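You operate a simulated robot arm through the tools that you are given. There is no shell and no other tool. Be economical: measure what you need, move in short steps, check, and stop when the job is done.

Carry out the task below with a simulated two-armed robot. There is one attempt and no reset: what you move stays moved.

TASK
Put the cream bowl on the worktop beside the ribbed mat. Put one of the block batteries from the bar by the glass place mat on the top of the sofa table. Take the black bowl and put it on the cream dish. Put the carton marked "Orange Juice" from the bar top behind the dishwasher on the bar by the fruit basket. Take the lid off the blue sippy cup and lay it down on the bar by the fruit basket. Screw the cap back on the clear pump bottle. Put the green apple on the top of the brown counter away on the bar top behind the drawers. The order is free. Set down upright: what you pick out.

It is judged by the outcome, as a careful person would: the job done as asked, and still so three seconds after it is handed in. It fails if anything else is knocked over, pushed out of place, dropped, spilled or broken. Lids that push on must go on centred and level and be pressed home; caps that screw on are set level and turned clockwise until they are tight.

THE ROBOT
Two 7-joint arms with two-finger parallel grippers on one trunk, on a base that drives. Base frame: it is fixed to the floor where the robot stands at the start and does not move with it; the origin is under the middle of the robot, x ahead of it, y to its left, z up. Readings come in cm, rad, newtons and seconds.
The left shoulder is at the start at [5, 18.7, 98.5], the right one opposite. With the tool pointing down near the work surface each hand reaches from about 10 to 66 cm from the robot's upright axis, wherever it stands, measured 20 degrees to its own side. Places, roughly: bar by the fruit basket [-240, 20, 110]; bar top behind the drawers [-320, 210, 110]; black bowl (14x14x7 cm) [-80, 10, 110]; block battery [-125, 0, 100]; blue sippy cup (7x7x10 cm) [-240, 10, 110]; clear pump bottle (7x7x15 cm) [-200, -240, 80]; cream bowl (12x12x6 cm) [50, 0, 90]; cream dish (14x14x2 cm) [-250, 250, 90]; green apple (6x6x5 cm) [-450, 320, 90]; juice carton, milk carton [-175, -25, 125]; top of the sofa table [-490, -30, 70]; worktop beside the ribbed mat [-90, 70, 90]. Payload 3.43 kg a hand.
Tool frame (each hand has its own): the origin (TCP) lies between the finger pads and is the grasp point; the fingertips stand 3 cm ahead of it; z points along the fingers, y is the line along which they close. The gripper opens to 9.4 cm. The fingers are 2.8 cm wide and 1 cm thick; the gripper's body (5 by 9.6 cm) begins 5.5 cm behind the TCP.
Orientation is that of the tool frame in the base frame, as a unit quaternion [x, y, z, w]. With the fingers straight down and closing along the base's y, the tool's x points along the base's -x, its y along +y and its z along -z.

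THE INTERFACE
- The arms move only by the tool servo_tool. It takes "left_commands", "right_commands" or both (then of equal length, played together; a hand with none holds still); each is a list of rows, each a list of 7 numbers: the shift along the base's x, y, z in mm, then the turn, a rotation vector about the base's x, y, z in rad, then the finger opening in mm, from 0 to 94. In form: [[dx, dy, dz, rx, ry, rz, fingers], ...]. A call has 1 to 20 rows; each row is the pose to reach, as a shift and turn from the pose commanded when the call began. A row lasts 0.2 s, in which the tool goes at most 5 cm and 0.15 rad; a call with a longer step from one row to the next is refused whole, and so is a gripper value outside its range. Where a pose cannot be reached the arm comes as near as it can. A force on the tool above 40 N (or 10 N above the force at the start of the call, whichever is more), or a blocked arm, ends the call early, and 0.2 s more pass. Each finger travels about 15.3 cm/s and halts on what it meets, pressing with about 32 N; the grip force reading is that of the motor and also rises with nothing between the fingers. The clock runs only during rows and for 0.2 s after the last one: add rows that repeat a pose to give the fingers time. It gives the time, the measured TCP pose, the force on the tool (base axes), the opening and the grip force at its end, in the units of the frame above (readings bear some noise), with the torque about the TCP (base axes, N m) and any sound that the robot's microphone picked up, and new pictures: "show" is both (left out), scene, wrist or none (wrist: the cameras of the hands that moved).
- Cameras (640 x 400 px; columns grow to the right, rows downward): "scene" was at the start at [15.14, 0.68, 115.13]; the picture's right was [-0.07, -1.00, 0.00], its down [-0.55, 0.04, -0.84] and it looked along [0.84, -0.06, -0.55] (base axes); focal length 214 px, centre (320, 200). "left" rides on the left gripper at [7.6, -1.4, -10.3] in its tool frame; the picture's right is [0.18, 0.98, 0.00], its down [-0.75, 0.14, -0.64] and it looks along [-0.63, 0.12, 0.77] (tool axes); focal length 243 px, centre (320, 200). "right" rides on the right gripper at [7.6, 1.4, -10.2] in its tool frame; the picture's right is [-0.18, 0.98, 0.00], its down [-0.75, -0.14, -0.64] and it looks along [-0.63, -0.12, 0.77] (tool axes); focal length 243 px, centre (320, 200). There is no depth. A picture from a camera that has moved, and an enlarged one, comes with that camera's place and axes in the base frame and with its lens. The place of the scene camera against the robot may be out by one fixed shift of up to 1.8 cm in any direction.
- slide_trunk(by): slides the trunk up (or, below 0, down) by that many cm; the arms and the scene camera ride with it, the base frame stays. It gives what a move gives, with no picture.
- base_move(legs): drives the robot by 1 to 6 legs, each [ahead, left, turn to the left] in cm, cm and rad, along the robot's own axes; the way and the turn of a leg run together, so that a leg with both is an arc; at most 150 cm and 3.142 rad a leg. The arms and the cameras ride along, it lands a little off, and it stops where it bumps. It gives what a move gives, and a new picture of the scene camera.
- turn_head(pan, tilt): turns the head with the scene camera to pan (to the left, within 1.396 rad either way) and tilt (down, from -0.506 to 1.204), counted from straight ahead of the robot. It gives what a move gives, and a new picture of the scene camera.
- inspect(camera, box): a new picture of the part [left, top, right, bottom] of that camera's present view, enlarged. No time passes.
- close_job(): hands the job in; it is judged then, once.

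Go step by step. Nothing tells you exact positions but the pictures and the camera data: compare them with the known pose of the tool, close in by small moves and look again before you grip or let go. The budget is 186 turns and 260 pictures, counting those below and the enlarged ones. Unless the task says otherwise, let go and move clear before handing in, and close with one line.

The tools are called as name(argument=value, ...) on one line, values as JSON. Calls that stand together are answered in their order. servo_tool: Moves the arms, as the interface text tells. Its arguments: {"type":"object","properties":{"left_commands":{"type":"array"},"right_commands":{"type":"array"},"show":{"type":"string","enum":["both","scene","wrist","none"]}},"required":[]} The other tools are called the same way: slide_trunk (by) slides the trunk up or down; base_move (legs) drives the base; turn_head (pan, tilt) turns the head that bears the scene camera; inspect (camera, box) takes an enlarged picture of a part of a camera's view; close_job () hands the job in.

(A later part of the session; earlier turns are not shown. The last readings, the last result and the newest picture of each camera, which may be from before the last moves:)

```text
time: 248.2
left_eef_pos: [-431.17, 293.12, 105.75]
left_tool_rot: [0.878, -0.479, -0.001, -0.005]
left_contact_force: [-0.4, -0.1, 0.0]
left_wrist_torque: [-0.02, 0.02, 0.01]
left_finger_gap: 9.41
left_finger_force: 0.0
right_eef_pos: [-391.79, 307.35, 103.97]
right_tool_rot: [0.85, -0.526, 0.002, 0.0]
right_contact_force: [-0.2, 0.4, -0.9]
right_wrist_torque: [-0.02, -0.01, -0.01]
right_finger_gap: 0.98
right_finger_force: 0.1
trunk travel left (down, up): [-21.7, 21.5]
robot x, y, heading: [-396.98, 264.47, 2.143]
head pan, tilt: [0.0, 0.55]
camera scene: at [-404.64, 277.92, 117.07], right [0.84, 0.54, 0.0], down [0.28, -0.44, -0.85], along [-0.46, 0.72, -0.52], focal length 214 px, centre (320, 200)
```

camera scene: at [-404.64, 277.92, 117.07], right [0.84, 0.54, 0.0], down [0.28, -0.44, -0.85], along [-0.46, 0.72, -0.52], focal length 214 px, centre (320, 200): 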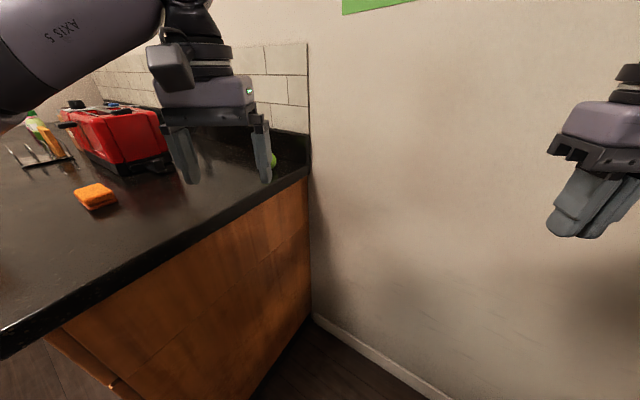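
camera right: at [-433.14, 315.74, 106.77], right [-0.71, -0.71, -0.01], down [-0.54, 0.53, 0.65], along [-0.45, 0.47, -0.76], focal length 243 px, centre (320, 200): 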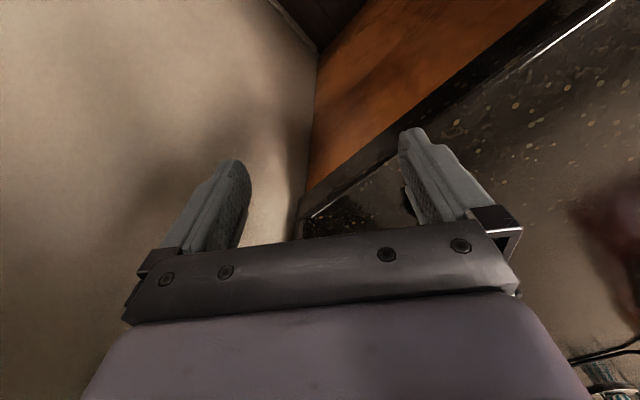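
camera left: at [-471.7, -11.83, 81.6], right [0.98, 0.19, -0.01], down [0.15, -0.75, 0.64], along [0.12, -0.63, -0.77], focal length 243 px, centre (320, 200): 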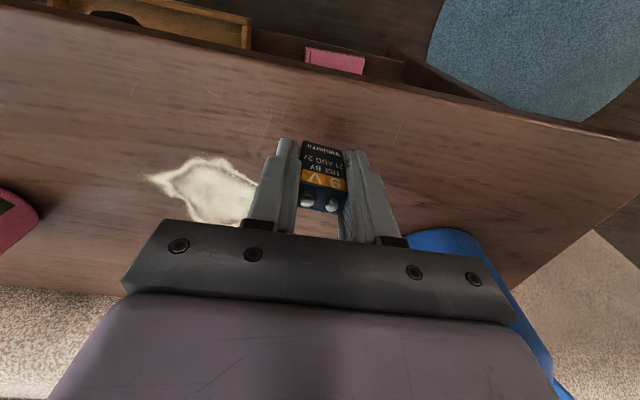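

Now forward 14 cm, then bring the left hand over the apple.

base_move(legs=[[14, 0, 0]])

servo_tool(left_commands=[[-25, 32, 0, 0, 0, 0, 94], [-50, 64, 0, 0, 0, 0, 94], [-75, 96, 0, 0, 0, 0, 94], [-100, 128, 0, 0, 0, 0, 94], [-115, 150, 0, 0, 0, 0, 94], [-115, 150, 0, 0, 0, 0, 94]])

```text
time: 249.6
left_eef_pos: [-438.8, 304.84, 105.66]
left_tool_rot: [0.877, -0.48, -0.001, -0.005]
left_contact_force: [-0.7, 0.1, -0.3]
left_wrist_torque: [0.01, -0.02, -0.03]
left_finger_gap: 9.41
left_finger_force: 0.1
right_eef_pos: [-399.39, 319.07, 103.95]
right_tool_rot: [0.851, -0.525, 0.002, 0.001]
right_contact_force: [0.5, 0.0, -0.3]
right_wrist_torque: [-0.04, 0.01, 0.0]
right_finger_gap: 1.02
right_finger_force: 0.1
trunk travel left (down, up): [-21.7, 21.5]
robot x, y, heading: [-404.67, 276.1, 2.139]
head pan, tilt: [0.0, 0.55]
camera scene: at [-412.22, 289.64, 117.06], right [0.84, 0.54, 0.0], down [0.28, -0.44, -0.85], along [-0.46, 0.72, -0.52], focal length 214 px, centre (320, 200)
```

scene: 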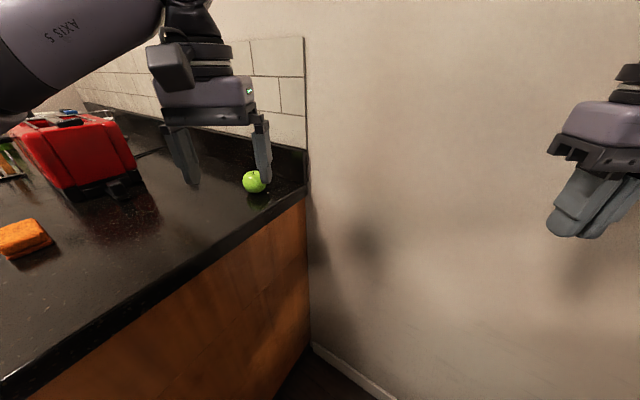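

```text
time: 251.0
left_eef_pos: [-448.05, 316.53, 105.04]
left_tool_rot: [0.878, -0.479, -0.002, -0.005]
left_contact_force: [0.7, -0.8, 0.5]
left_wrist_torque: [-0.01, 0.01, 0.02]
left_finger_gap: 9.39
left_finger_force: 0.1
left hand out of reach, approached as far as the arm can: row 4, 5, 6
right_eef_pos: [-399.32, 319.07, 103.89]
right_tool_rot: [0.85, -0.526, 0.001, 0.0]
right_contact_force: [0.3, -0.3, 0.1]
right_wrist_torque: [0.01, 0.03, 0.01]
right_finger_gap: 1.02
right_finger_force: 0.1
trunk travel left (down, up): [-21.7, 21.5]
robot x, y, heading: [-404.63, 275.59, 2.14]
head pan, tilt: [0.0, 0.55]
camera scene: at [-412.2, 289.62, 117.07], right [0.84, 0.54, 0.0], down [0.28, -0.44, -0.85], along [-0.46, 0.72, -0.52], focal length 214 px, centre (320, 200)
camera left: at [-442.81, 310.79, 115.34], right [-0.73, -0.69, -0.01], down [-0.53, 0.55, 0.65], along [-0.44, 0.48, -0.76], focal length 243 px, centre (320, 200)
```

scene: 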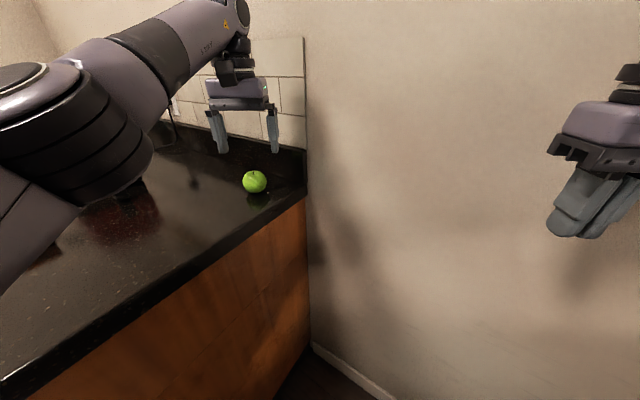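
left: 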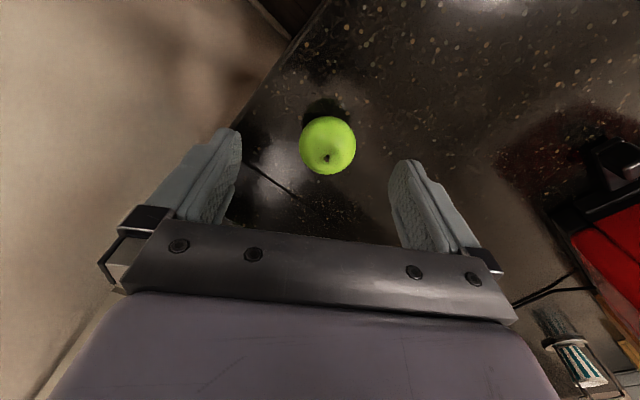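

The apple's centre is at about [-451.6, 319.3, 92.3]. I'll move over and descend.

servo_tool(left_commands=[[-15, 12, -20, 0, 0, 0, 94], [-30, 24, -45, 0, 0, 0, 94], [-36, 28, -75, 0, 0, 0, 94], [-36, 28, -100, 0, 0, 0, 94], [-36, 28, -115, 0, 0, 0, 94], [-36, 28, -115, 0, 0, 0, 94]])

```text
time: 252.4
left_eef_pos: [-451.58, 319.04, 94.04]
left_tool_rot: [0.878, -0.478, -0.004, -0.006]
left_contact_force: [3.6, 0.2, 23.6]
left_wrist_torque: [-0.91, 0.77, 0.04]
left_finger_gap: 9.28
left_finger_force: 0.0
left hand out of reach, approached as far as the arm can: row 1, 2, 3, 4
right_eef_pos: [-399.13, 319.01, 104.03]
right_tool_rot: [0.851, -0.526, 0.001, 0.0]
right_contact_force: [-0.2, -0.9, -0.1]
right_wrist_torque: [0.01, -0.05, 0.0]
right_finger_gap: 0.98
right_finger_force: 0.0
trunk travel left (down, up): [-21.7, 21.5]
robot x, y, heading: [-404.29, 275.97, 2.147]
head pan, tilt: [0.0, 0.55]
camera scene: at [-412.0, 289.48, 117.15], right [0.84, 0.54, 0.0], down [0.28, -0.44, -0.85], along [-0.46, 0.72, -0.52], focal length 214 px, centre (320, 200)
camera left: at [-446.29, 313.17, 104.32], right [-0.73, -0.69, -0.01], down [-0.53, 0.55, 0.65], along [-0.44, 0.48, -0.76], focal length 243 px, centre (320, 200)
```

scene: 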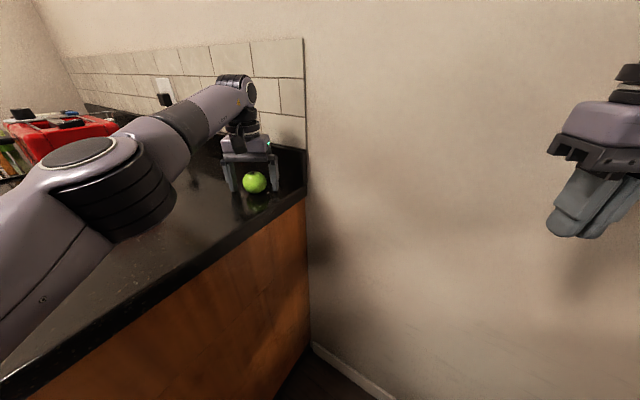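
left: 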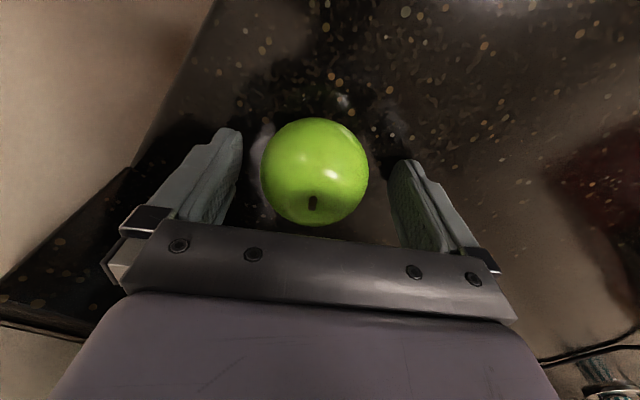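

The fingertips touch the counter (z≈91). I'll raise 5 mm, close on the apple and lift.

servo_tool(left_commands=[[0, 0, 6, 0, 0, 0, 94], [0, 0, 6, 0, 0, 0, 75], [0, 0, 6, 0, 0, 0, 50], [0, 0, 6, 0, 0, 0, 45], [0, 0, 6, 0, 0, 0, 45], [0, 0, 40, 0, 0, 0, 45], [0, 0, 80, 0, 0, 0, 45], [0, 0, 110, 0, 0, 0, 45], [0, 0, 110, 0, 0, 0, 45]])

```text
time: 254.4
left_eef_pos: [-449.48, 316.57, 103.63]
left_tool_rot: [0.878, -0.479, 0.0, -0.006]
left_contact_force: [-0.7, 0.0, -0.6]
left_wrist_torque: [0.01, 0.02, 0.01]
left_finger_gap: 5.5
left_finger_force: 31.5
left hand out of reach, approached as far as the arm can: row 1, 2, 3, 4, 5, 6, 7, 8, 9
right_eef_pos: [-399.32, 319.1, 103.9]
right_tool_rot: [0.851, -0.526, 0.002, -0.001]
right_contact_force: [-0.2, -0.1, -0.8]
right_wrist_torque: [0.01, 0.0, -0.02]
right_finger_gap: 1.0
right_finger_force: 0.1
trunk travel left (down, up): [-21.7, 21.5]
robot x, y, heading: [-404.49, 275.88, 2.147]
head pan, tilt: [0.0, 0.55]
camera scene: at [-412.24, 289.64, 117.06], right [0.84, 0.54, 0.0], down [0.28, -0.44, -0.85], along [-0.46, 0.72, -0.52], focal length 214 px, centre (320, 200)
camera left: at [-444.29, 310.82, 113.92], right [-0.73, -0.69, -0.01], down [-0.53, 0.55, 0.65], along [-0.44, 0.47, -0.76], focal length 243 px, centre (320, 200)
```

scene: 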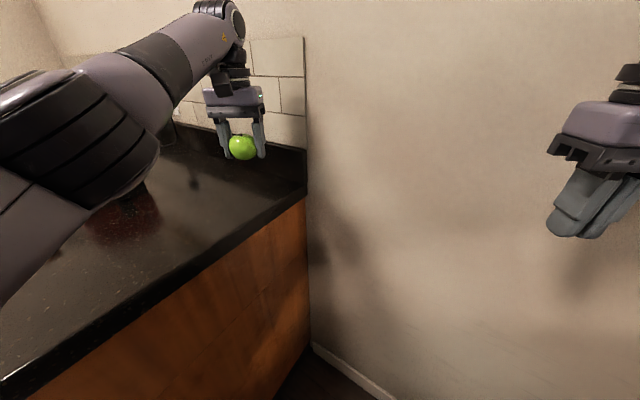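
left: 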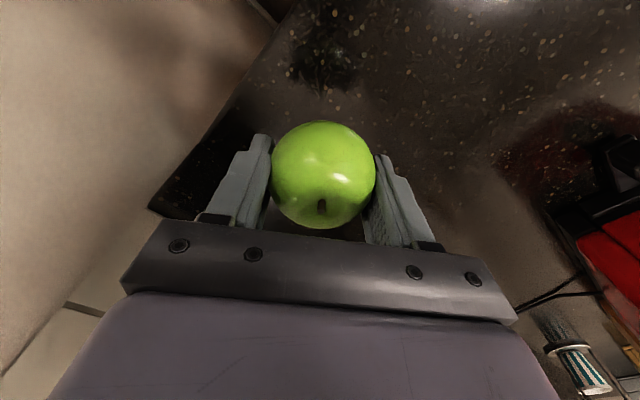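

Apple held. I'll pull it in, back out of the corner, raise the trunk and turn to face the bar top behind the drawers.

servo_tool(left_commands=[[20, -31, 10, 0, 0, 0, 45], [40, -63, 20, 0, 0, 0, 45], [60, -94, 30, 0, 0, 0, 45], [81, -126, 40, 0, 0, 0, 45], [95, -150, 40, 0, 0, 0, 45], [95, -150, 40, 0, 0, 0, 45]], show="none")

base_move(legs=[[-36, 0, 0]])

slide_trunk(by=16)

base_move(legs=[[0, 0, -2.13]])

```text
time: 255.8
left_eef_pos: [-439.98, 301.64, 107.7]
left_tool_rot: [0.879, -0.477, -0.002, -0.007]
left_contact_force: [-0.8, 0.1, -0.5]
left_wrist_torque: [0.02, -0.02, 0.01]
left_finger_gap: 5.49
left_finger_force: 32.1
left hand out of reach, approached as far as the arm can: row 1, 2, 3
right_eef_pos: [-399.24, 319.12, 104.01]
right_tool_rot: [0.851, -0.525, 0.001, -0.001]
right_contact_force: [-0.5, -0.9, 0.1]
right_wrist_torque: [0.02, -0.05, 0.01]
right_finger_gap: 1.0
right_finger_force: 0.0
trunk travel left (down, up): [-21.7, 21.5]
robot x, y, heading: [-404.64, 276.03, 2.145]
head pan, tilt: [0.0, 0.55]
```

```text
time: 258.1
left_eef_pos: [-420.15, 271.26, 107.56]
left_tool_rot: [0.878, -0.478, -0.001, -0.005]
left_contact_force: [0.3, -0.3, -1.2]
left_wrist_torque: [0.0, -0.01, -0.02]
left_finger_gap: 5.45
left_finger_force: 31.3
right_eef_pos: [-379.56, 288.66, 103.81]
right_tool_rot: [0.851, -0.525, 0.001, -0.001]
right_contact_force: [0.8, 0.8, -0.7]
right_wrist_torque: [0.0, 0.0, -0.03]
right_finger_gap: 1.0
right_finger_force: 0.1
trunk travel left (down, up): [-21.7, 21.5]
robot x, y, heading: [-384.99, 245.36, 2.143]
head pan, tilt: [0.0, 0.55]
camera scene: at [-392.48, 259.05, 117.08], right [0.84, 0.54, 0.0], down [0.28, -0.44, -0.85], along [-0.46, 0.72, -0.52], focal length 214 px, centre (320, 200)
```

scene: 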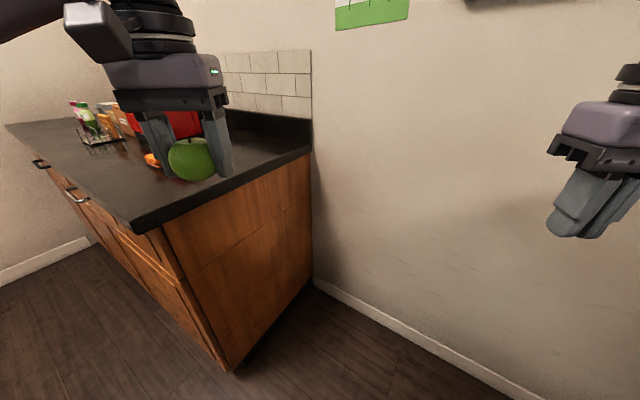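

```text
time: 259.9
left_eef_pos: [-420.22, 271.18, 123.55]
left_tool_rot: [0.878, -0.479, -0.001, -0.005]
left_contact_force: [0.7, -0.5, -0.7]
left_wrist_torque: [-0.04, -0.03, 0.0]
left_finger_gap: 5.49
left_finger_force: 31.8
right_eef_pos: [-379.62, 288.57, 119.93]
right_tool_rot: [0.851, -0.526, 0.002, 0.001]
right_contact_force: [-0.1, 0.0, -0.3]
right_wrist_torque: [-0.04, 0.0, 0.03]
right_finger_gap: 1.01
right_finger_force: 0.2
trunk travel left (down, up): [-37.7, 5.5]
robot x, y, heading: [-384.73, 245.52, 2.143]
head pan, tilt: [0.0, 0.55]
```

```text
time: 265.5
left_eef_pos: [-343.9, 260.78, 123.53]
left_tool_rot: [0.001, 1.0, -0.005, 0.004]
left_contact_force: [-1.4, -0.6, -1.0]
left_wrist_torque: [-0.02, -0.01, -0.06]
left_finger_gap: 5.44
left_finger_force: 32.6
right_eef_pos: [-351.56, 217.31, 119.93]
right_tool_rot: [0.058, 0.998, -0.001, -0.001]
right_contact_force: [0.3, -0.8, 0.4]
right_wrist_torque: [0.0, 0.01, 0.02]
right_finger_gap: 1.02
right_finger_force: 0.0
trunk travel left (down, up): [-37.7, 5.5]
robot x, y, heading: [-385.01, 245.38, 0.001]
head pan, tilt: [0.0, 0.55]
camera scene: at [-369.62, 246.53, 133.07], right [-0.01, -1.0, 0.0], down [-0.52, 0.0, -0.85], along [0.85, 0.0, -0.52], focal length 214 px, centre (320, 200)
```

scene: 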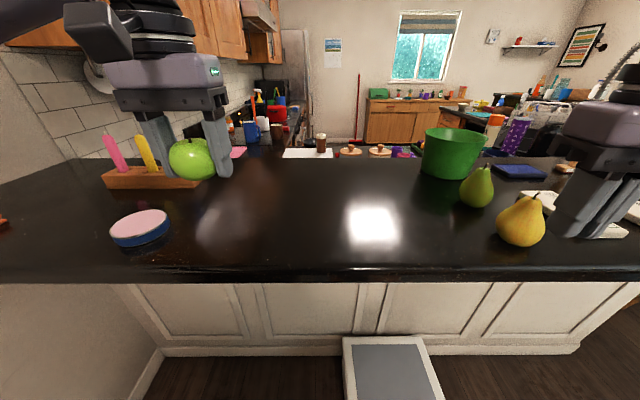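

There's ample free space on the bar top. I'll retract the right hand up and back (to stay clear of the pears), then shift right and bring the apple over the clear area at about [-327, 236].

servo_tool(right_commands=[[-20, 0, 20, 0, 0, 0, 10], [-40, 0, 35, 0, 0, 0, 10], [-60, 0, 50, 0, 0, 0, 10], [-70, 0, 50, 0, 0, 0, 10]], show="none")

base_move(legs=[[0, -24, 0]])

servo_tool(left_commands=[[40, 0, 0, 0, 0, 0, 45], [80, 0, 0, 0, 0, 0, 45], [120, 0, 0, 0, 0, 0, 45], [160, 0, -20, 0, 0, 0, 45], [170, 0, -60, 0, 0, 0, 45], [170, 0, -90, 0, 0, 0, 45], [170, 0, -100, 0, 0, 0, 45]])

```text
time: 266.5
left_eef_pos: [-343.89, 260.85, 123.6]
left_tool_rot: [0.003, 1.0, -0.005, 0.003]
left_contact_force: [-0.4, 0.1, -0.7]
left_wrist_torque: [0.04, -0.03, -0.01]
left_finger_gap: 5.43
left_finger_force: 31.8
right_eef_pos: [-358.64, 217.26, 124.94]
right_tool_rot: [0.057, 0.998, -0.001, -0.002]
right_contact_force: [-0.3, 0.8, 0.2]
right_wrist_torque: [-0.01, 0.0, 0.01]
right_finger_gap: 0.99
right_finger_force: 0.2
trunk travel left (down, up): [-37.7, 5.5]
robot x, y, heading: [-385.06, 245.53, -0.008]
head pan, tilt: [0.0, 0.55]
```

```text
time: 268.2
left_eef_pos: [-344.1, 236.88, 123.57]
left_tool_rot: [0.004, 1.0, -0.005, 0.003]
left_contact_force: [-0.2, 0.3, -0.9]
left_wrist_torque: [0.02, -0.02, 0.01]
left_finger_gap: 5.46
left_finger_force: 31.6
right_eef_pos: [-358.81, 193.5, 124.91]
right_tool_rot: [0.058, 0.998, -0.001, 0.0]
right_contact_force: [0.4, -0.8, -0.6]
right_wrist_torque: [0.01, 0.0, 0.03]
right_finger_gap: 0.99
right_finger_force: 0.0
trunk travel left (down, up): [-37.7, 5.5]
robot x, y, heading: [-385.18, 221.82, -0.009]
head pan, tilt: [0.0, 0.55]
camera scene: at [-369.77, 222.7, 133.07], right [-0.01, -1.0, 0.0], down [-0.52, 0.0, -0.85], along [0.85, -0.01, -0.52], focal length 214 px, centre (320, 200)
```

scene: 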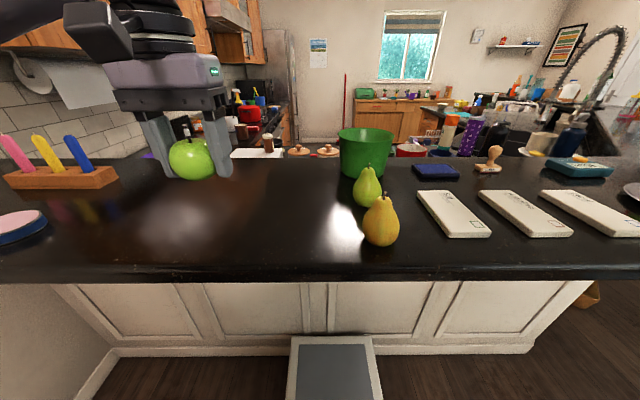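

```text
time: 269.8
left_eef_pos: [-326.95, 237.04, 113.51]
left_tool_rot: [0.004, 1.0, -0.005, 0.004]
left_contact_force: [-0.9, 0.3, -1.2]
left_wrist_torque: [-0.01, 0.0, 0.01]
left_finger_gap: 5.45
left_finger_force: 31.2
right_eef_pos: [-358.74, 193.54, 124.93]
right_tool_rot: [0.058, 0.998, -0.001, -0.001]
right_contact_force: [0.1, -0.4, -0.3]
right_wrist_torque: [0.02, -0.02, -0.01]
right_finger_gap: 0.99
right_finger_force: 0.0
trunk travel left (down, up): [-37.7, 5.5]
robot x, y, heading: [-385.19, 221.66, -0.006]
head pan, tilt: [0.0, 0.55]
camera scene: at [-369.76, 222.78, 133.07], right [-0.01, -1.0, 0.0], down [-0.52, 0.0, -0.85], along [0.85, -0.01, -0.52], focal length 214 px, centre (320, 200)
camera left: at [-334.75, 235.69, 123.91], right [-0.18, 0.98, -0.01], down [0.75, 0.14, 0.65], along [0.64, 0.11, -0.76], focal length 243 px, centre (320, 200)
```

scene: 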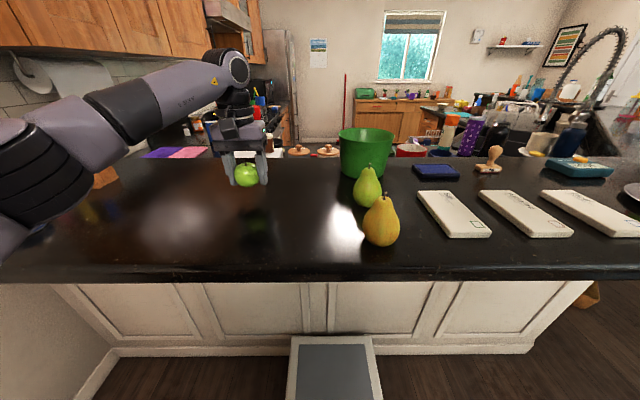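
left: 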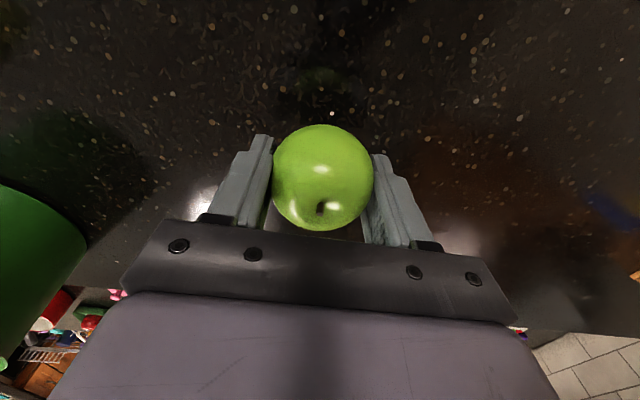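

Lower with contact guard.

servo_tool(left_commands=[[0, 0, -10, 0, 0, 0, 45], [0, 0, -18, 0, 0, 0, 45], [0, 0, -23, 0, 0, 0, 45], [0, 0, -27, 0, 0, 0, 45], [0, 0, -31, 0, 0, 0, 45], [0, 0, -35, 0, 0, 0, 45], [0, 0, -39, 0, 0, 0, 45], [0, 0, -43, 0, 0, 0, 45]], show="none")

inspect(camera="scene", box=[160, 80, 360, 205])

```text
time: 271.6
left_eef_pos: [-327.19, 236.94, 110.11]
left_tool_rot: [0.003, 1.0, -0.006, 0.011]
left_contact_force: [9.2, 3.3, 38.9]
left_wrist_torque: [0.36, 0.0, -0.14]
left_finger_gap: 5.47
left_finger_force: 32.8
right_eef_pos: [-358.97, 193.44, 125.12]
right_tool_rot: [0.058, 0.998, -0.001, 0.0]
right_contact_force: [0.4, 0.0, 0.2]
right_wrist_torque: [-0.01, -0.02, 0.0]
right_finger_gap: 1.0
right_finger_force: 0.0
trunk travel left (down, up): [-37.7, 5.5]
robot x, y, heading: [-384.87, 221.88, -0.01]
head pan, tilt: [0.0, 0.55]
```

```text
3.20 times, centred on (260, 142) of scene
camera zoom: at [-370.02, 222.71, 133.18], right [-0.01, -1.0, 0.0], down [-0.52, 0.0, -0.85], along [0.85, -0.01, -0.52], focal length 686 px, centre (512, 384)
```

zoom: 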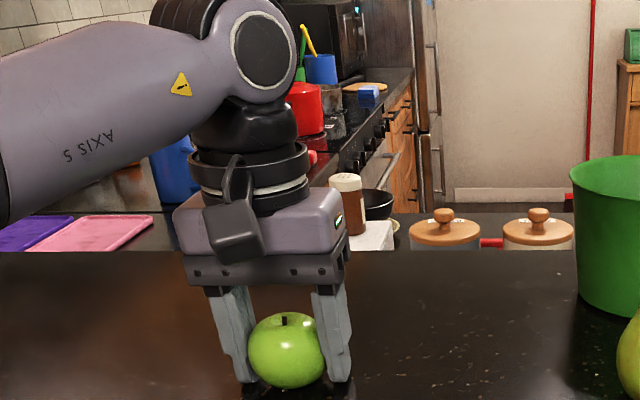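

Contact. I'll relieve the force, open, and lift off.

servo_tool(left_commands=[[0, 0, 8, 0, 0, 0, 45], [0, 0, 9, 0, 0, 0, 58], [0, 0, 9, 0, 0, 0, 70], [0, 0, 9, 0, 0, 0, 80], [0, 0, 9, 0, 0, 0, 80], [0, 0, 40, 0, 0, 0, 80], [0, 0, 80, 0, 0, 0, 80], [0, 0, 120, 0, 0, 0, 80], [-45, 0, 130, 0, 0, 0, 80], [-90, 0, 130, 0, 0, 0, 80], [-135, 0, 130, 0, 0, 0, 80], [-170, 0, 130, 0, 0, 0, 80]], show="scene")

```text
time: 274.2
left_eef_pos: [-344.05, 236.99, 122.29]
left_tool_rot: [0.003, 1.0, -0.004, 0.004]
left_contact_force: [-0.5, 0.6, 1.1]
left_wrist_torque: [0.01, 0.03, 0.0]
left_finger_gap: 7.97
left_finger_force: 0.1
right_eef_pos: [-358.72, 193.37, 124.95]
right_tool_rot: [0.058, 0.998, -0.001, -0.002]
right_contact_force: [0.3, 0.9, 0.5]
right_wrist_torque: [0.03, 0.01, -0.02]
right_finger_gap: 1.0
right_finger_force: 0.1
trunk travel left (down, up): [-37.7, 5.5]
robot x, y, heading: [-385.16, 221.59, -0.009]
head pan, tilt: [0.0, 0.55]
camera scene: at [-369.82, 222.76, 133.08], right [-0.01, -1.0, 0.0], down [-0.52, 0.0, -0.85], along [0.85, -0.01, -0.52], focal length 214 px, centre (320, 200)
```

scene: 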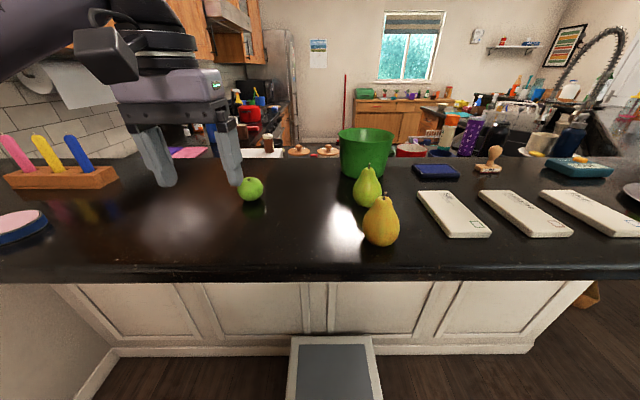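

The apple sits on the bar top. Next the sippy cup: I'll drive around to face the diagonal bar at the cup.

base_move(legs=[[-12, 0, 0], [0, -148, 0], [0, -74, 0], [65, 0, 0], [45, -38, 0], [0, 0, 0.785]])

```text
time: 294.2
left_eef_pos: [-270.49, 2.78, 122.36]
left_tool_rot: [-0.383, 0.924, -0.004, 0.005]
left_contact_force: [0.4, 0.4, 0.1]
left_wrist_torque: [0.01, 0.0, 0.01]
left_finger_gap: 8.0
left_finger_force: 0.1
right_eef_pos: [-249.75, -38.32, 124.95]
right_tool_rot: [-0.333, 0.943, -0.001, -0.001]
right_contact_force: [0.4, 0.7, -0.1]
right_wrist_torque: [0.0, 0.0, 0.04]
right_finger_gap: 1.01
right_finger_force: 0.1
trunk travel left (down, up): [-37.7, 5.5]
robot x, y, heading: [-288.2, -37.21, 0.782]
head pan, tilt: [0.0, 0.55]
camera scene: at [-277.2, -25.51, 133.07], right [0.71, -0.71, 0.0], down [-0.37, -0.37, -0.85], along [0.6, 0.6, -0.52], focal length 214 px, centre (320, 200)
```

scene: 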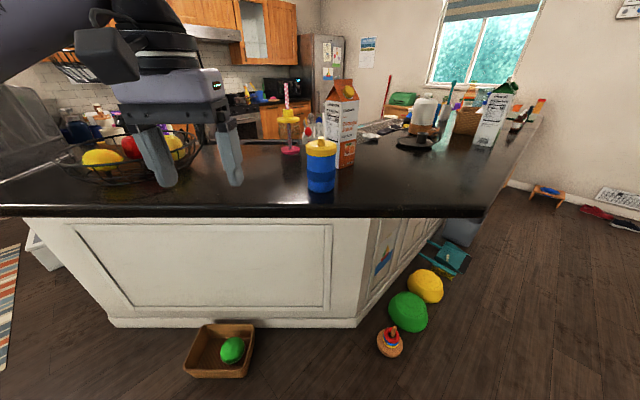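

inspect(camera="scene", box=[230, 70, 430, 195])

```text
3.20 times, centred on (330, 132) of scene
camera zoom: at [-277.2, -25.51, 133.07], right [0.71, -0.71, 0.0], down [-0.37, -0.37, -0.85], along [0.6, 0.6, -0.52], focal length 686 px, centre (288, 416)
```

zoom: 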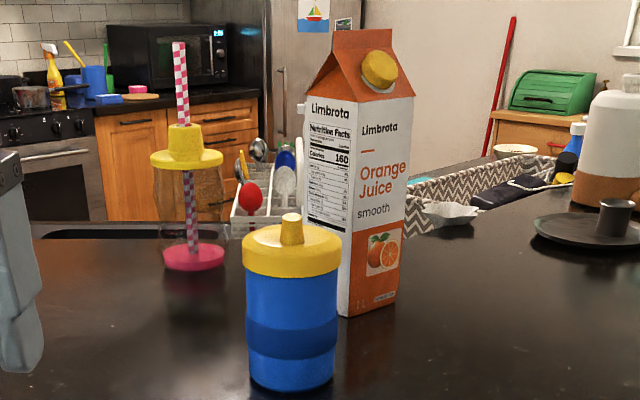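

The cup stands at about [-243.5, 6] with its lid between z≈116.5 and 119. Plan: the right hand grips the blue body from the front, pitched, and the left hand pulls the lid from above. First I shift left and pitch the right hand.

base_move(legs=[[0, 7, 0]])

servo_tool(right_commands=[[0, 35, -5, 0.092, -0.102, 0.0125, 94], [0, 70, -10, 0.184, -0.205, 0.025, 94], [0, 105, -20, 0.276, -0.307, 0.0375, 94], [0, 140, -35, 0.368, -0.41, 0.05, 94], [0, 175, -55, 0.46, -0.512, 0.0625, 94], [0, 210, -75, 0.552, -0.614, 0.075, 94], [0, 245, -95, 0.645, -0.717, 0.0875, 94], [0, 280, -110, 0.737, -0.819, 0.1, 94], [0, 280, -110, 0.737, -0.819, 0.1, 94]])

```text
time: 295.2
left_eef_pos: [-275.49, 7.72, 122.44]
left_tool_rot: [-0.383, 0.924, -0.003, 0.005]
left_contact_force: [-0.4, 0.8, 0.2]
left_wrist_torque: [0.01, -0.05, -0.01]
left_finger_gap: 8.02
left_finger_force: 0.1
right_eef_pos: [-254.7, -33.14, 124.86]
right_tool_rot: [-0.333, 0.943, -0.001, -0.001]
right_contact_force: [0.5, 0.3, -0.5]
right_wrist_torque: [0.0, -0.02, 0.02]
right_finger_gap: 1.01
right_finger_force: 0.1
trunk travel left (down, up): [-37.7, 5.5]
robot x, y, heading: [-292.89, -32.22, 0.79]
head pan, tilt: [0.0, 0.55]
camera scene: at [-282.25, -20.48, 133.07], right [0.71, -0.71, 0.0], down [-0.37, -0.37, -0.85], along [0.6, 0.6, -0.52], focal length 214 px, centre (320, 200)
```

scene: 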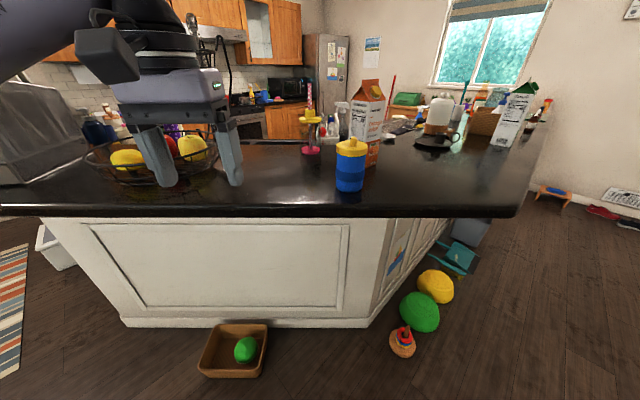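

```text
time: 297.2
left_eef_pos: [-275.35, 7.76, 122.38]
left_tool_rot: [-0.383, 0.924, -0.003, 0.006]
left_contact_force: [0.0, -1.1, -0.2]
left_wrist_torque: [0.0, 0.01, -0.03]
left_finger_gap: 8.0
left_finger_force: 0.1
right_eef_pos: [-252.62, -7.54, 114.29]
right_tool_rot: [-0.328, 0.786, 0.201, 0.483]
right_contact_force: [0.1, 0.3, 0.2]
right_wrist_torque: [-0.03, -0.03, 0.0]
right_finger_gap: 9.41
right_finger_force: 0.1
right hand out of reach, approached as far as the arm can: row 7, 8, 9
trunk travel left (down, up): [-37.7, 5.5]
robot x, y, heading: [-293.19, -32.39, 0.787]
head pan, tilt: [0.0, 0.55]
camera scene: at [-282.21, -20.56, 133.08], right [0.71, -0.71, 0.0], down [-0.37, -0.37, -0.85], along [0.6, 0.6, -0.52], focal length 214 px, centre (320, 200)
camera right: at [-262.51, -15.41, 112.08], right [-0.64, 0.75, 0.16], down [-0.06, -0.26, 0.96], along [0.77, 0.6, 0.22], focal length 243 px, centre (320, 200)
```

scene: 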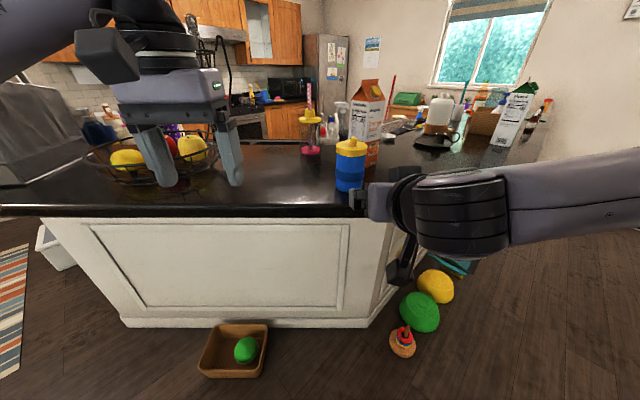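
right: 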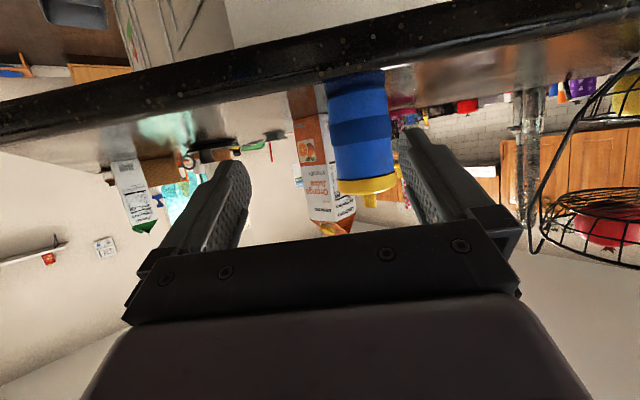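

The cup axis is at about [-244, 6], 3.5 cm left of the gripper axis. I'll shift left 3.5 cm and drive 8 cm forward, then check.

base_move(legs=[[0, 3.5, 0], [8, 0, 0]])

inspect(camera="right", box=[160, 40, 480, 240])

```text
time: 298.7
left_eef_pos: [-272.23, 15.91, 122.26]
left_tool_rot: [-0.382, 0.924, -0.003, 0.006]
left_contact_force: [-0.1, 0.5, 0.0]
left_wrist_torque: [0.01, -0.01, 0.03]
left_finger_gap: 8.0
left_finger_force: 0.0
right_eef_pos: [-249.36, 0.58, 114.18]
right_tool_rot: [-0.327, 0.788, 0.198, 0.482]
right_contact_force: [-0.3, 0.7, 0.1]
right_wrist_torque: [0.02, 0.02, 0.01]
right_finger_gap: 9.39
right_finger_force: 0.1
trunk travel left (down, up): [-37.7, 5.5]
robot x, y, heading: [-290.0, -24.16, 0.785]
head pan, tilt: [0.0, 0.55]
camera scene: at [-278.98, -12.4, 133.06], right [0.71, -0.71, 0.0], down [-0.37, -0.37, -0.85], along [0.6, 0.6, -0.52], focal length 214 px, centre (320, 200)
```

scene: 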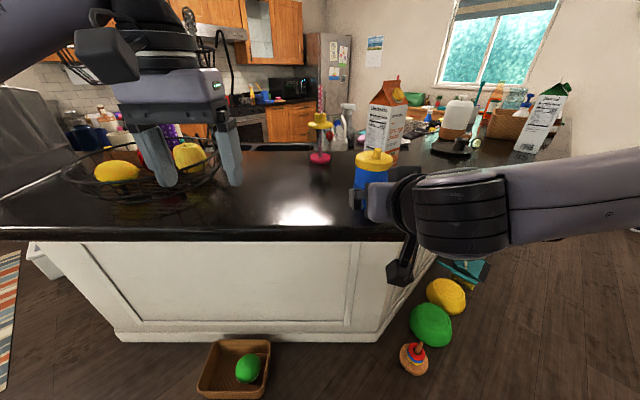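

```text
2.00 times, centred on (320, 140) of right
camera zoom: at [-259.29, -7.31, 112.05], right [-0.64, 0.75, 0.16], down [-0.06, -0.26, 0.96], along [0.77, 0.6, 0.21], focal length 485 px, centre (320, 320)
```

zoom: 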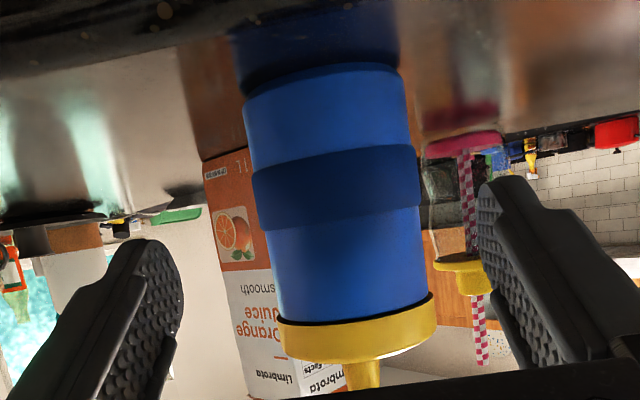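

The cup is centred between the fingers. I'll go forward 6 cm with the base.

base_move(legs=[[6, 0, 0]])

inspect(camera="right", box=[160, 40, 480, 240])

```text
time: 299.7
left_eef_pos: [-268.03, 20.07, 122.35]
left_tool_rot: [-0.383, 0.924, -0.003, 0.004]
left_contact_force: [0.1, 1.0, 0.3]
left_wrist_torque: [-0.05, 0.02, 0.03]
left_finger_gap: 8.0
left_finger_force: 0.1
right_eef_pos: [-245.25, 4.89, 114.2]
right_tool_rot: [-0.328, 0.788, 0.199, 0.482]
right_contact_force: [0.5, 0.5, -0.6]
right_wrist_torque: [0.0, -0.04, 0.02]
right_finger_gap: 9.38
right_finger_force: 0.0
trunk travel left (down, up): [-37.7, 5.5]
robot x, y, heading: [-285.89, -20.29, 0.789]
head pan, tilt: [0.0, 0.55]
camera scene: at [-274.79, -8.17, 133.06], right [0.71, -0.71, 0.0], down [-0.37, -0.37, -0.85], along [0.6, 0.6, -0.52], focal length 214 px, centre (320, 200)
```

scene: 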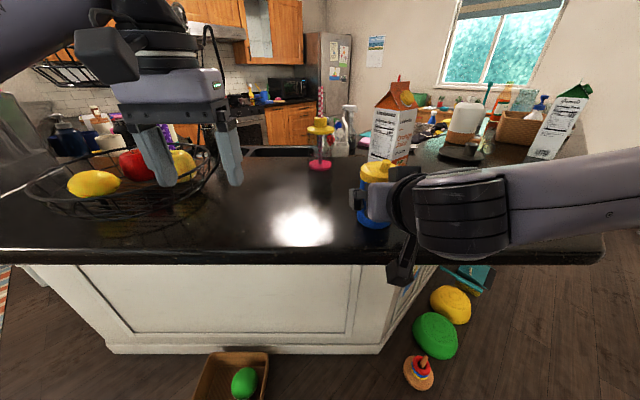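

```text
2.00 times, centred on (320, 140) of right
camera zoom: at [-255.11, -3.08, 112.05], right [-0.64, 0.75, 0.16], down [-0.06, -0.26, 0.96], along [0.77, 0.6, 0.21], focal length 485 px, centre (320, 320)
```

zoom: 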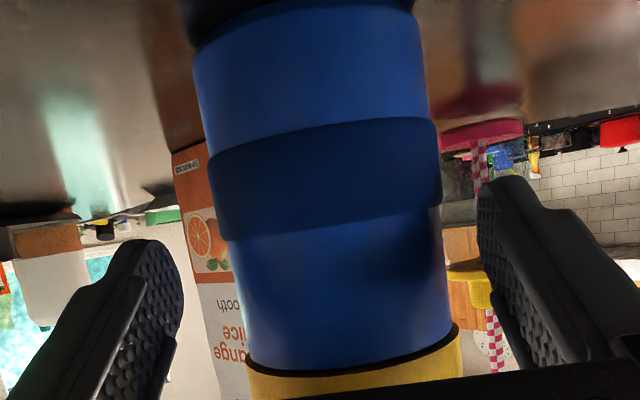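

The cup is nearly enclosed. A small advance and lowering, then close on the body.

servo_tool(right_commands=[[5, 6, -5, 0, 0, 0, 94], [5, 6, -5, 0, 0, 0, 75], [5, 6, -5, 0, 0, 0, 55], [5, 6, -5, 0, 0, 0, 50], [5, 6, -5, 0, 0, 0, 50]])

```text
time: 300.9
left_eef_pos: [-268.1, 20.1, 122.43]
left_tool_rot: [-0.383, 0.924, -0.002, 0.006]
left_contact_force: [0.0, -0.3, -0.5]
left_wrist_torque: [0.0, 0.02, 0.01]
left_finger_gap: 8.01
left_finger_force: 0.1
right_eef_pos: [-244.7, 5.21, 113.71]
right_tool_rot: [-0.328, 0.787, 0.2, 0.483]
right_contact_force: [1.3, -0.6, 0.6]
right_wrist_torque: [0.05, -0.01, -0.02]
right_finger_gap: 6.67
right_finger_force: 32.0
trunk travel left (down, up): [-37.7, 5.5]
robot x, y, heading: [-285.8, -19.96, 0.787]
head pan, tilt: [0.0, 0.55]
camera scene: at [-274.85, -8.24, 133.07], right [0.71, -0.71, 0.0], down [-0.37, -0.37, -0.85], along [0.6, 0.6, -0.52], focal length 214 px, centre (320, 200)
camera right: at [-254.55, -2.62, 111.61], right [-0.64, 0.75, 0.16], down [-0.06, -0.26, 0.96], along [0.77, 0.6, 0.21], focal length 243 px, centre (320, 200)
```

scene: 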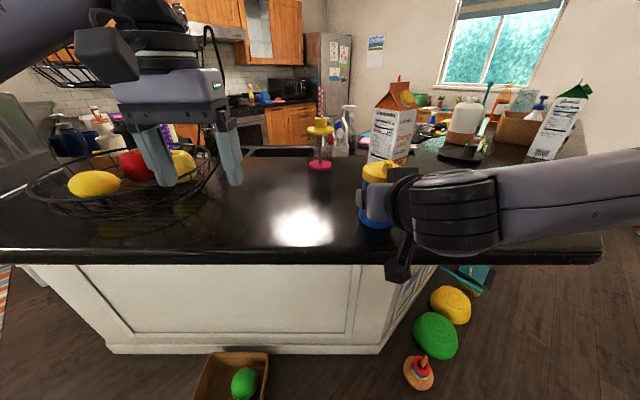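
right: 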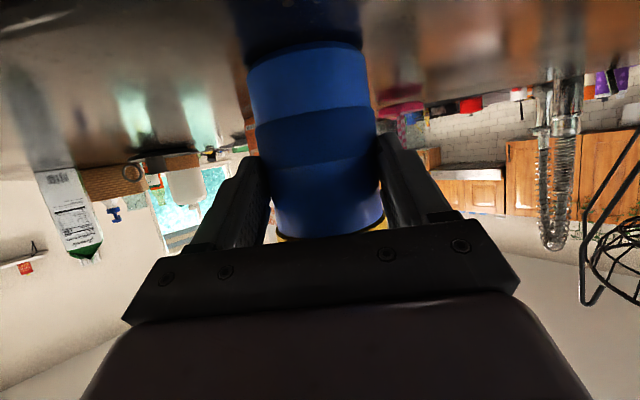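

The cup body is held (6.7 cm). Now the left hand goes up and over the lid to look from above.

servo_tool(left_commands=[[0, 0, 30, 0, 0, 0, 94], [30, -10, 50, 0, 0, 0, 94], [70, -30, 55, 0, 0, 0, 94], [110, -52, 55, 0, 0, 0, 94], [150, -75, 55, 0, 0, 0, 94], [190, -100, 55, 0, 0, 0, 94], [225, -122, 55, 0, 0, 0, 94], [246, -136, 55, 0, 0, 0, 94], [246, -136, 55, 0, 0, 0, 94]])

```text
time: 303.1
left_eef_pos: [-250.78, 13.45, 127.31]
left_tool_rot: [-0.418, 0.908, -0.031, 0.015]
left_contact_force: [0.0, -0.2, 0.0]
left_wrist_torque: [0.01, 0.04, -0.01]
left_finger_gap: 9.42
left_finger_force: 0.1
left hand out of reach, approached as far as the arm can: row 6, 7, 8, 9
right_eef_pos: [-244.76, 5.41, 113.71]
right_tool_rot: [-0.328, 0.787, 0.2, 0.482]
right_contact_force: [0.9, 0.2, -0.6]
right_wrist_torque: [-0.02, 0.0, 0.01]
right_finger_gap: 6.65
right_finger_force: 32.1
trunk travel left (down, up): [-37.7, 5.5]
robot x, y, heading: [-285.92, -19.69, 0.785]
head pan, tilt: [0.0, 0.55]
stopped in row 9 (left hand): the arm was blocked; the commanded pose is now the measured one
camera scene: at [-274.86, -8.21, 133.07], right [0.71, -0.71, 0.0], down [-0.37, -0.37, -0.85], along [0.6, 0.6, -0.52], focal length 214 px, centre (320, 200)
camera left: at [-255.4, 7.21, 137.82], right [-0.86, 0.5, -0.07], down [0.35, 0.69, 0.63], along [0.36, 0.52, -0.77], focal length 243 px, centre (320, 200)
```

scene: 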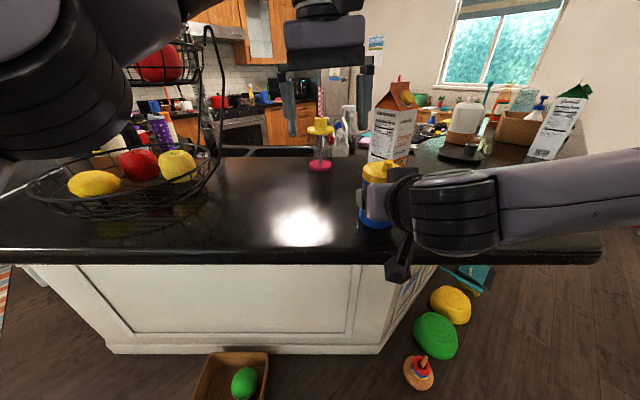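
left: 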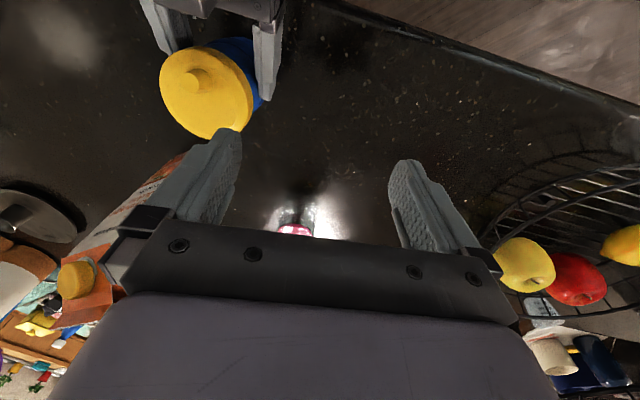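

The left arm cannot reach over the cup from this stance. I'll release the cup, back off, and rotate the robot so both hands reach it comfortably.

servo_tool(left_commands=[[-30, 14, 0, 0, 0, 0, 94], [-65, 28, 0, 0, 0, 0, 94], [-100, 42, 0, 0, 0, 0, 94], [-135, 56, 0, 0, 0, 0, 94], [-165, 66, -10, 0, 0, 0, 94]], right_commands=[[0, 0, 0, 0, 0, 0, 94], [0, 0, 0, 0, 0, 0, 94], [0, 0, 0, 0, 0, 0, 94], [0, 0, 0, 0, 0, 0, 94], [0, 0, 0, 0, 0, 0, 94]], show="none")

base_move(legs=[[-14, 0, 0], [0, 0, -0.5], [-2, 16, 0]])

```text
time: 304.3
left_eef_pos: [-267.4, 19.91, 126.29]
left_tool_rot: [-0.417, 0.908, -0.03, 0.015]
left_contact_force: [0.0, 0.9, -0.1]
left_wrist_torque: [-0.02, -0.03, -0.02]
left_finger_gap: 9.39
left_finger_force: 0.1
right_eef_pos: [-244.7, 5.38, 113.79]
right_tool_rot: [-0.328, 0.787, 0.201, 0.483]
right_contact_force: [-0.5, -0.2, 0.0]
right_wrist_torque: [-0.03, 0.0, -0.02]
right_finger_gap: 9.41
right_finger_force: 0.0
trunk travel left (down, up): [-37.7, 5.5]
robot x, y, heading: [-285.46, -19.85, 0.788]
head pan, tilt: [0.0, 0.55]
```

```text
time: 308.1
left_eef_pos: [-266.6, 11.04, 126.22]
left_tool_rot: [-0.176, 0.984, -0.034, 0.007]
left_contact_force: [0.7, -0.4, -0.2]
left_wrist_torque: [-0.01, 0.02, 0.0]
left_finger_gap: 9.39
left_finger_force: 0.0
right_eef_pos: [-253.8, -12.5, 113.7]
right_tool_rot: [-0.122, 0.845, 0.074, 0.516]
right_contact_force: [0.0, 0.6, 0.5]
right_wrist_torque: [-0.01, 0.01, -0.01]
right_finger_gap: 9.39
right_finger_force: 0.1
trunk travel left (down, up): [-37.7, 5.5]
robot x, y, heading: [-301.87, -14.91, 0.28]
head pan, tilt: [0.0, 0.55]
camera scene: at [-287.32, -9.49, 133.07], right [0.28, -0.96, 0.0], down [-0.5, -0.15, -0.85], along [0.82, 0.24, -0.52], focal length 214 px, centre (320, 200)
```

scene: 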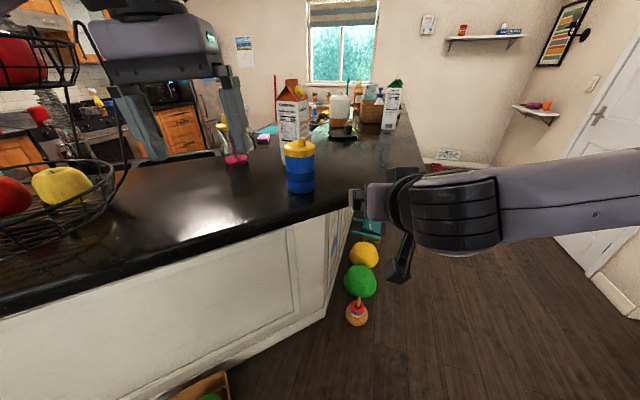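

Now turn the right hand's tool by +0.5 rad about the vertical and line it up with the cup along the 45° direction.

servo_tool(right_commands=[[0, 20, 0, 0, 0, 0.13, 94], [0, 43, 0, 0, 0, 0.26, 94], [0, 65, 0, 0, 0, 0.39, 94], [0, 86, -2, 0, 0, 0.505, 94], [0, 86, -2, 0, 0, 0.505, 94]])

```text
time: 309.2
left_eef_pos: [-266.53, 11.06, 126.34]
left_tool_rot: [-0.176, 0.984, -0.032, 0.006]
left_contact_force: [0.0, -0.5, -0.5]
left_wrist_torque: [-0.01, -0.03, 0.02]
left_finger_gap: 9.41
left_finger_force: 0.1
right_eef_pos: [-253.67, -4.6, 113.59]
right_tool_rot: [-0.329, 0.787, 0.201, 0.482]
right_contact_force: [-0.9, -0.4, 0.5]
right_wrist_torque: [0.0, 0.0, 0.0]
right_finger_gap: 9.38
right_finger_force: 0.1
right hand out of reach, approached as far as the arm can: row 4, 5
trunk travel left (down, up): [-37.7, 5.5]
robot x, y, heading: [-301.79, -15.43, 0.284]
head pan, tilt: [0.0, 0.55]
camera scene: at [-287.3, -9.56, 133.07], right [0.28, -0.96, 0.0], down [-0.5, -0.15, -0.85], along [0.82, 0.24, -0.52], focal length 214 px, centre (320, 200)
camera right: at [-263.58, -12.56, 111.48], right [-0.64, 0.75, 0.16], down [-0.06, -0.26, 0.96], along [0.76, 0.61, 0.21], focal length 243 px, centre (320, 200)
```

scene: 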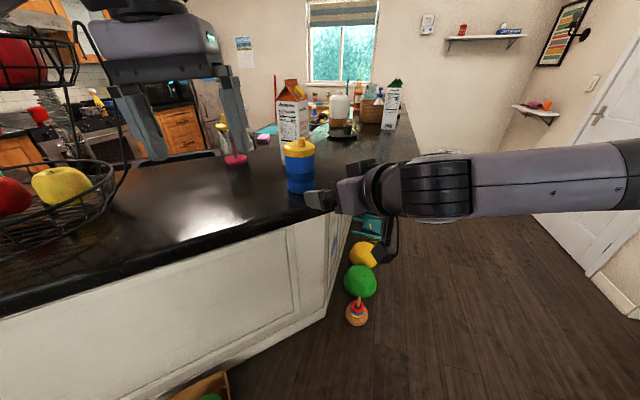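
right: 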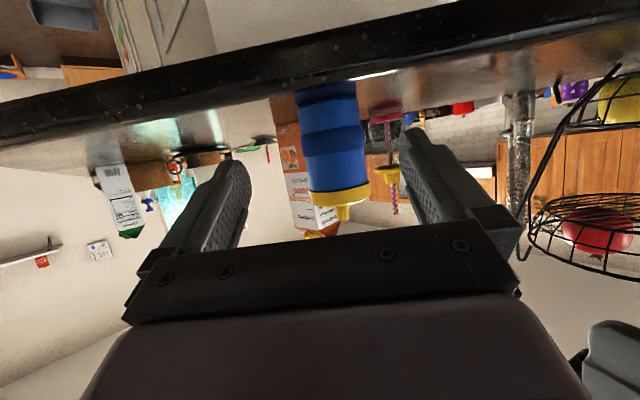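

Lined up. I'll drive diagonally toward the cup, most of the way.

base_move(legs=[[7.5, 4.7, 0]])

inspect(camera="right", box=[160, 40, 480, 240])

```text
time: 310.4
left_eef_pos: [-260.57, 17.69, 126.26]
left_tool_rot: [-0.176, 0.984, -0.033, 0.006]
left_contact_force: [0.9, 1.3, -0.2]
left_wrist_torque: [-0.02, -0.01, 0.02]
left_finger_gap: 9.38
left_finger_force: 0.1
right_eef_pos: [-247.71, 2.06, 113.52]
right_tool_rot: [-0.328, 0.787, 0.201, 0.482]
right_contact_force: [-0.2, 0.0, 0.6]
right_wrist_torque: [0.04, 0.02, -0.02]
right_finger_gap: 9.4
right_finger_force: 0.1
trunk travel left (down, up): [-37.7, 5.5]
robot x, y, heading: [-296.18, -8.49, 0.283]
head pan, tilt: [0.0, 0.55]
camera scene: at [-281.36, -2.94, 133.06], right [0.28, -0.96, 0.0], down [-0.5, -0.15, -0.85], along [0.82, 0.24, -0.52], focal length 214 px, centre (320, 200)
```

scene: 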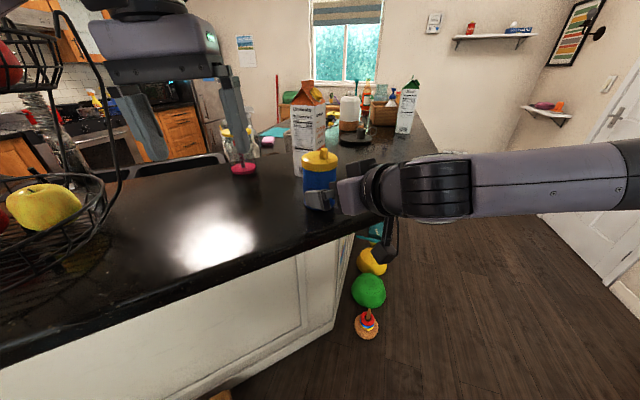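

```text
2.00 times, centred on (320, 140) of right
camera zoom: at [-257.68, -5.96, 111.45], right [-0.64, 0.75, 0.16], down [-0.06, -0.26, 0.96], along [0.77, 0.61, 0.21], focal length 485 px, centre (320, 320)
```

zoom: 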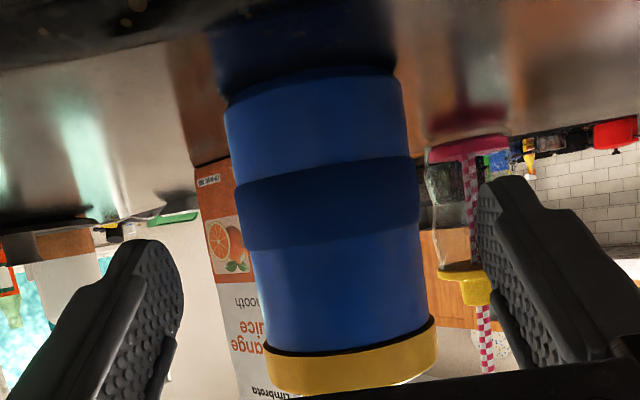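

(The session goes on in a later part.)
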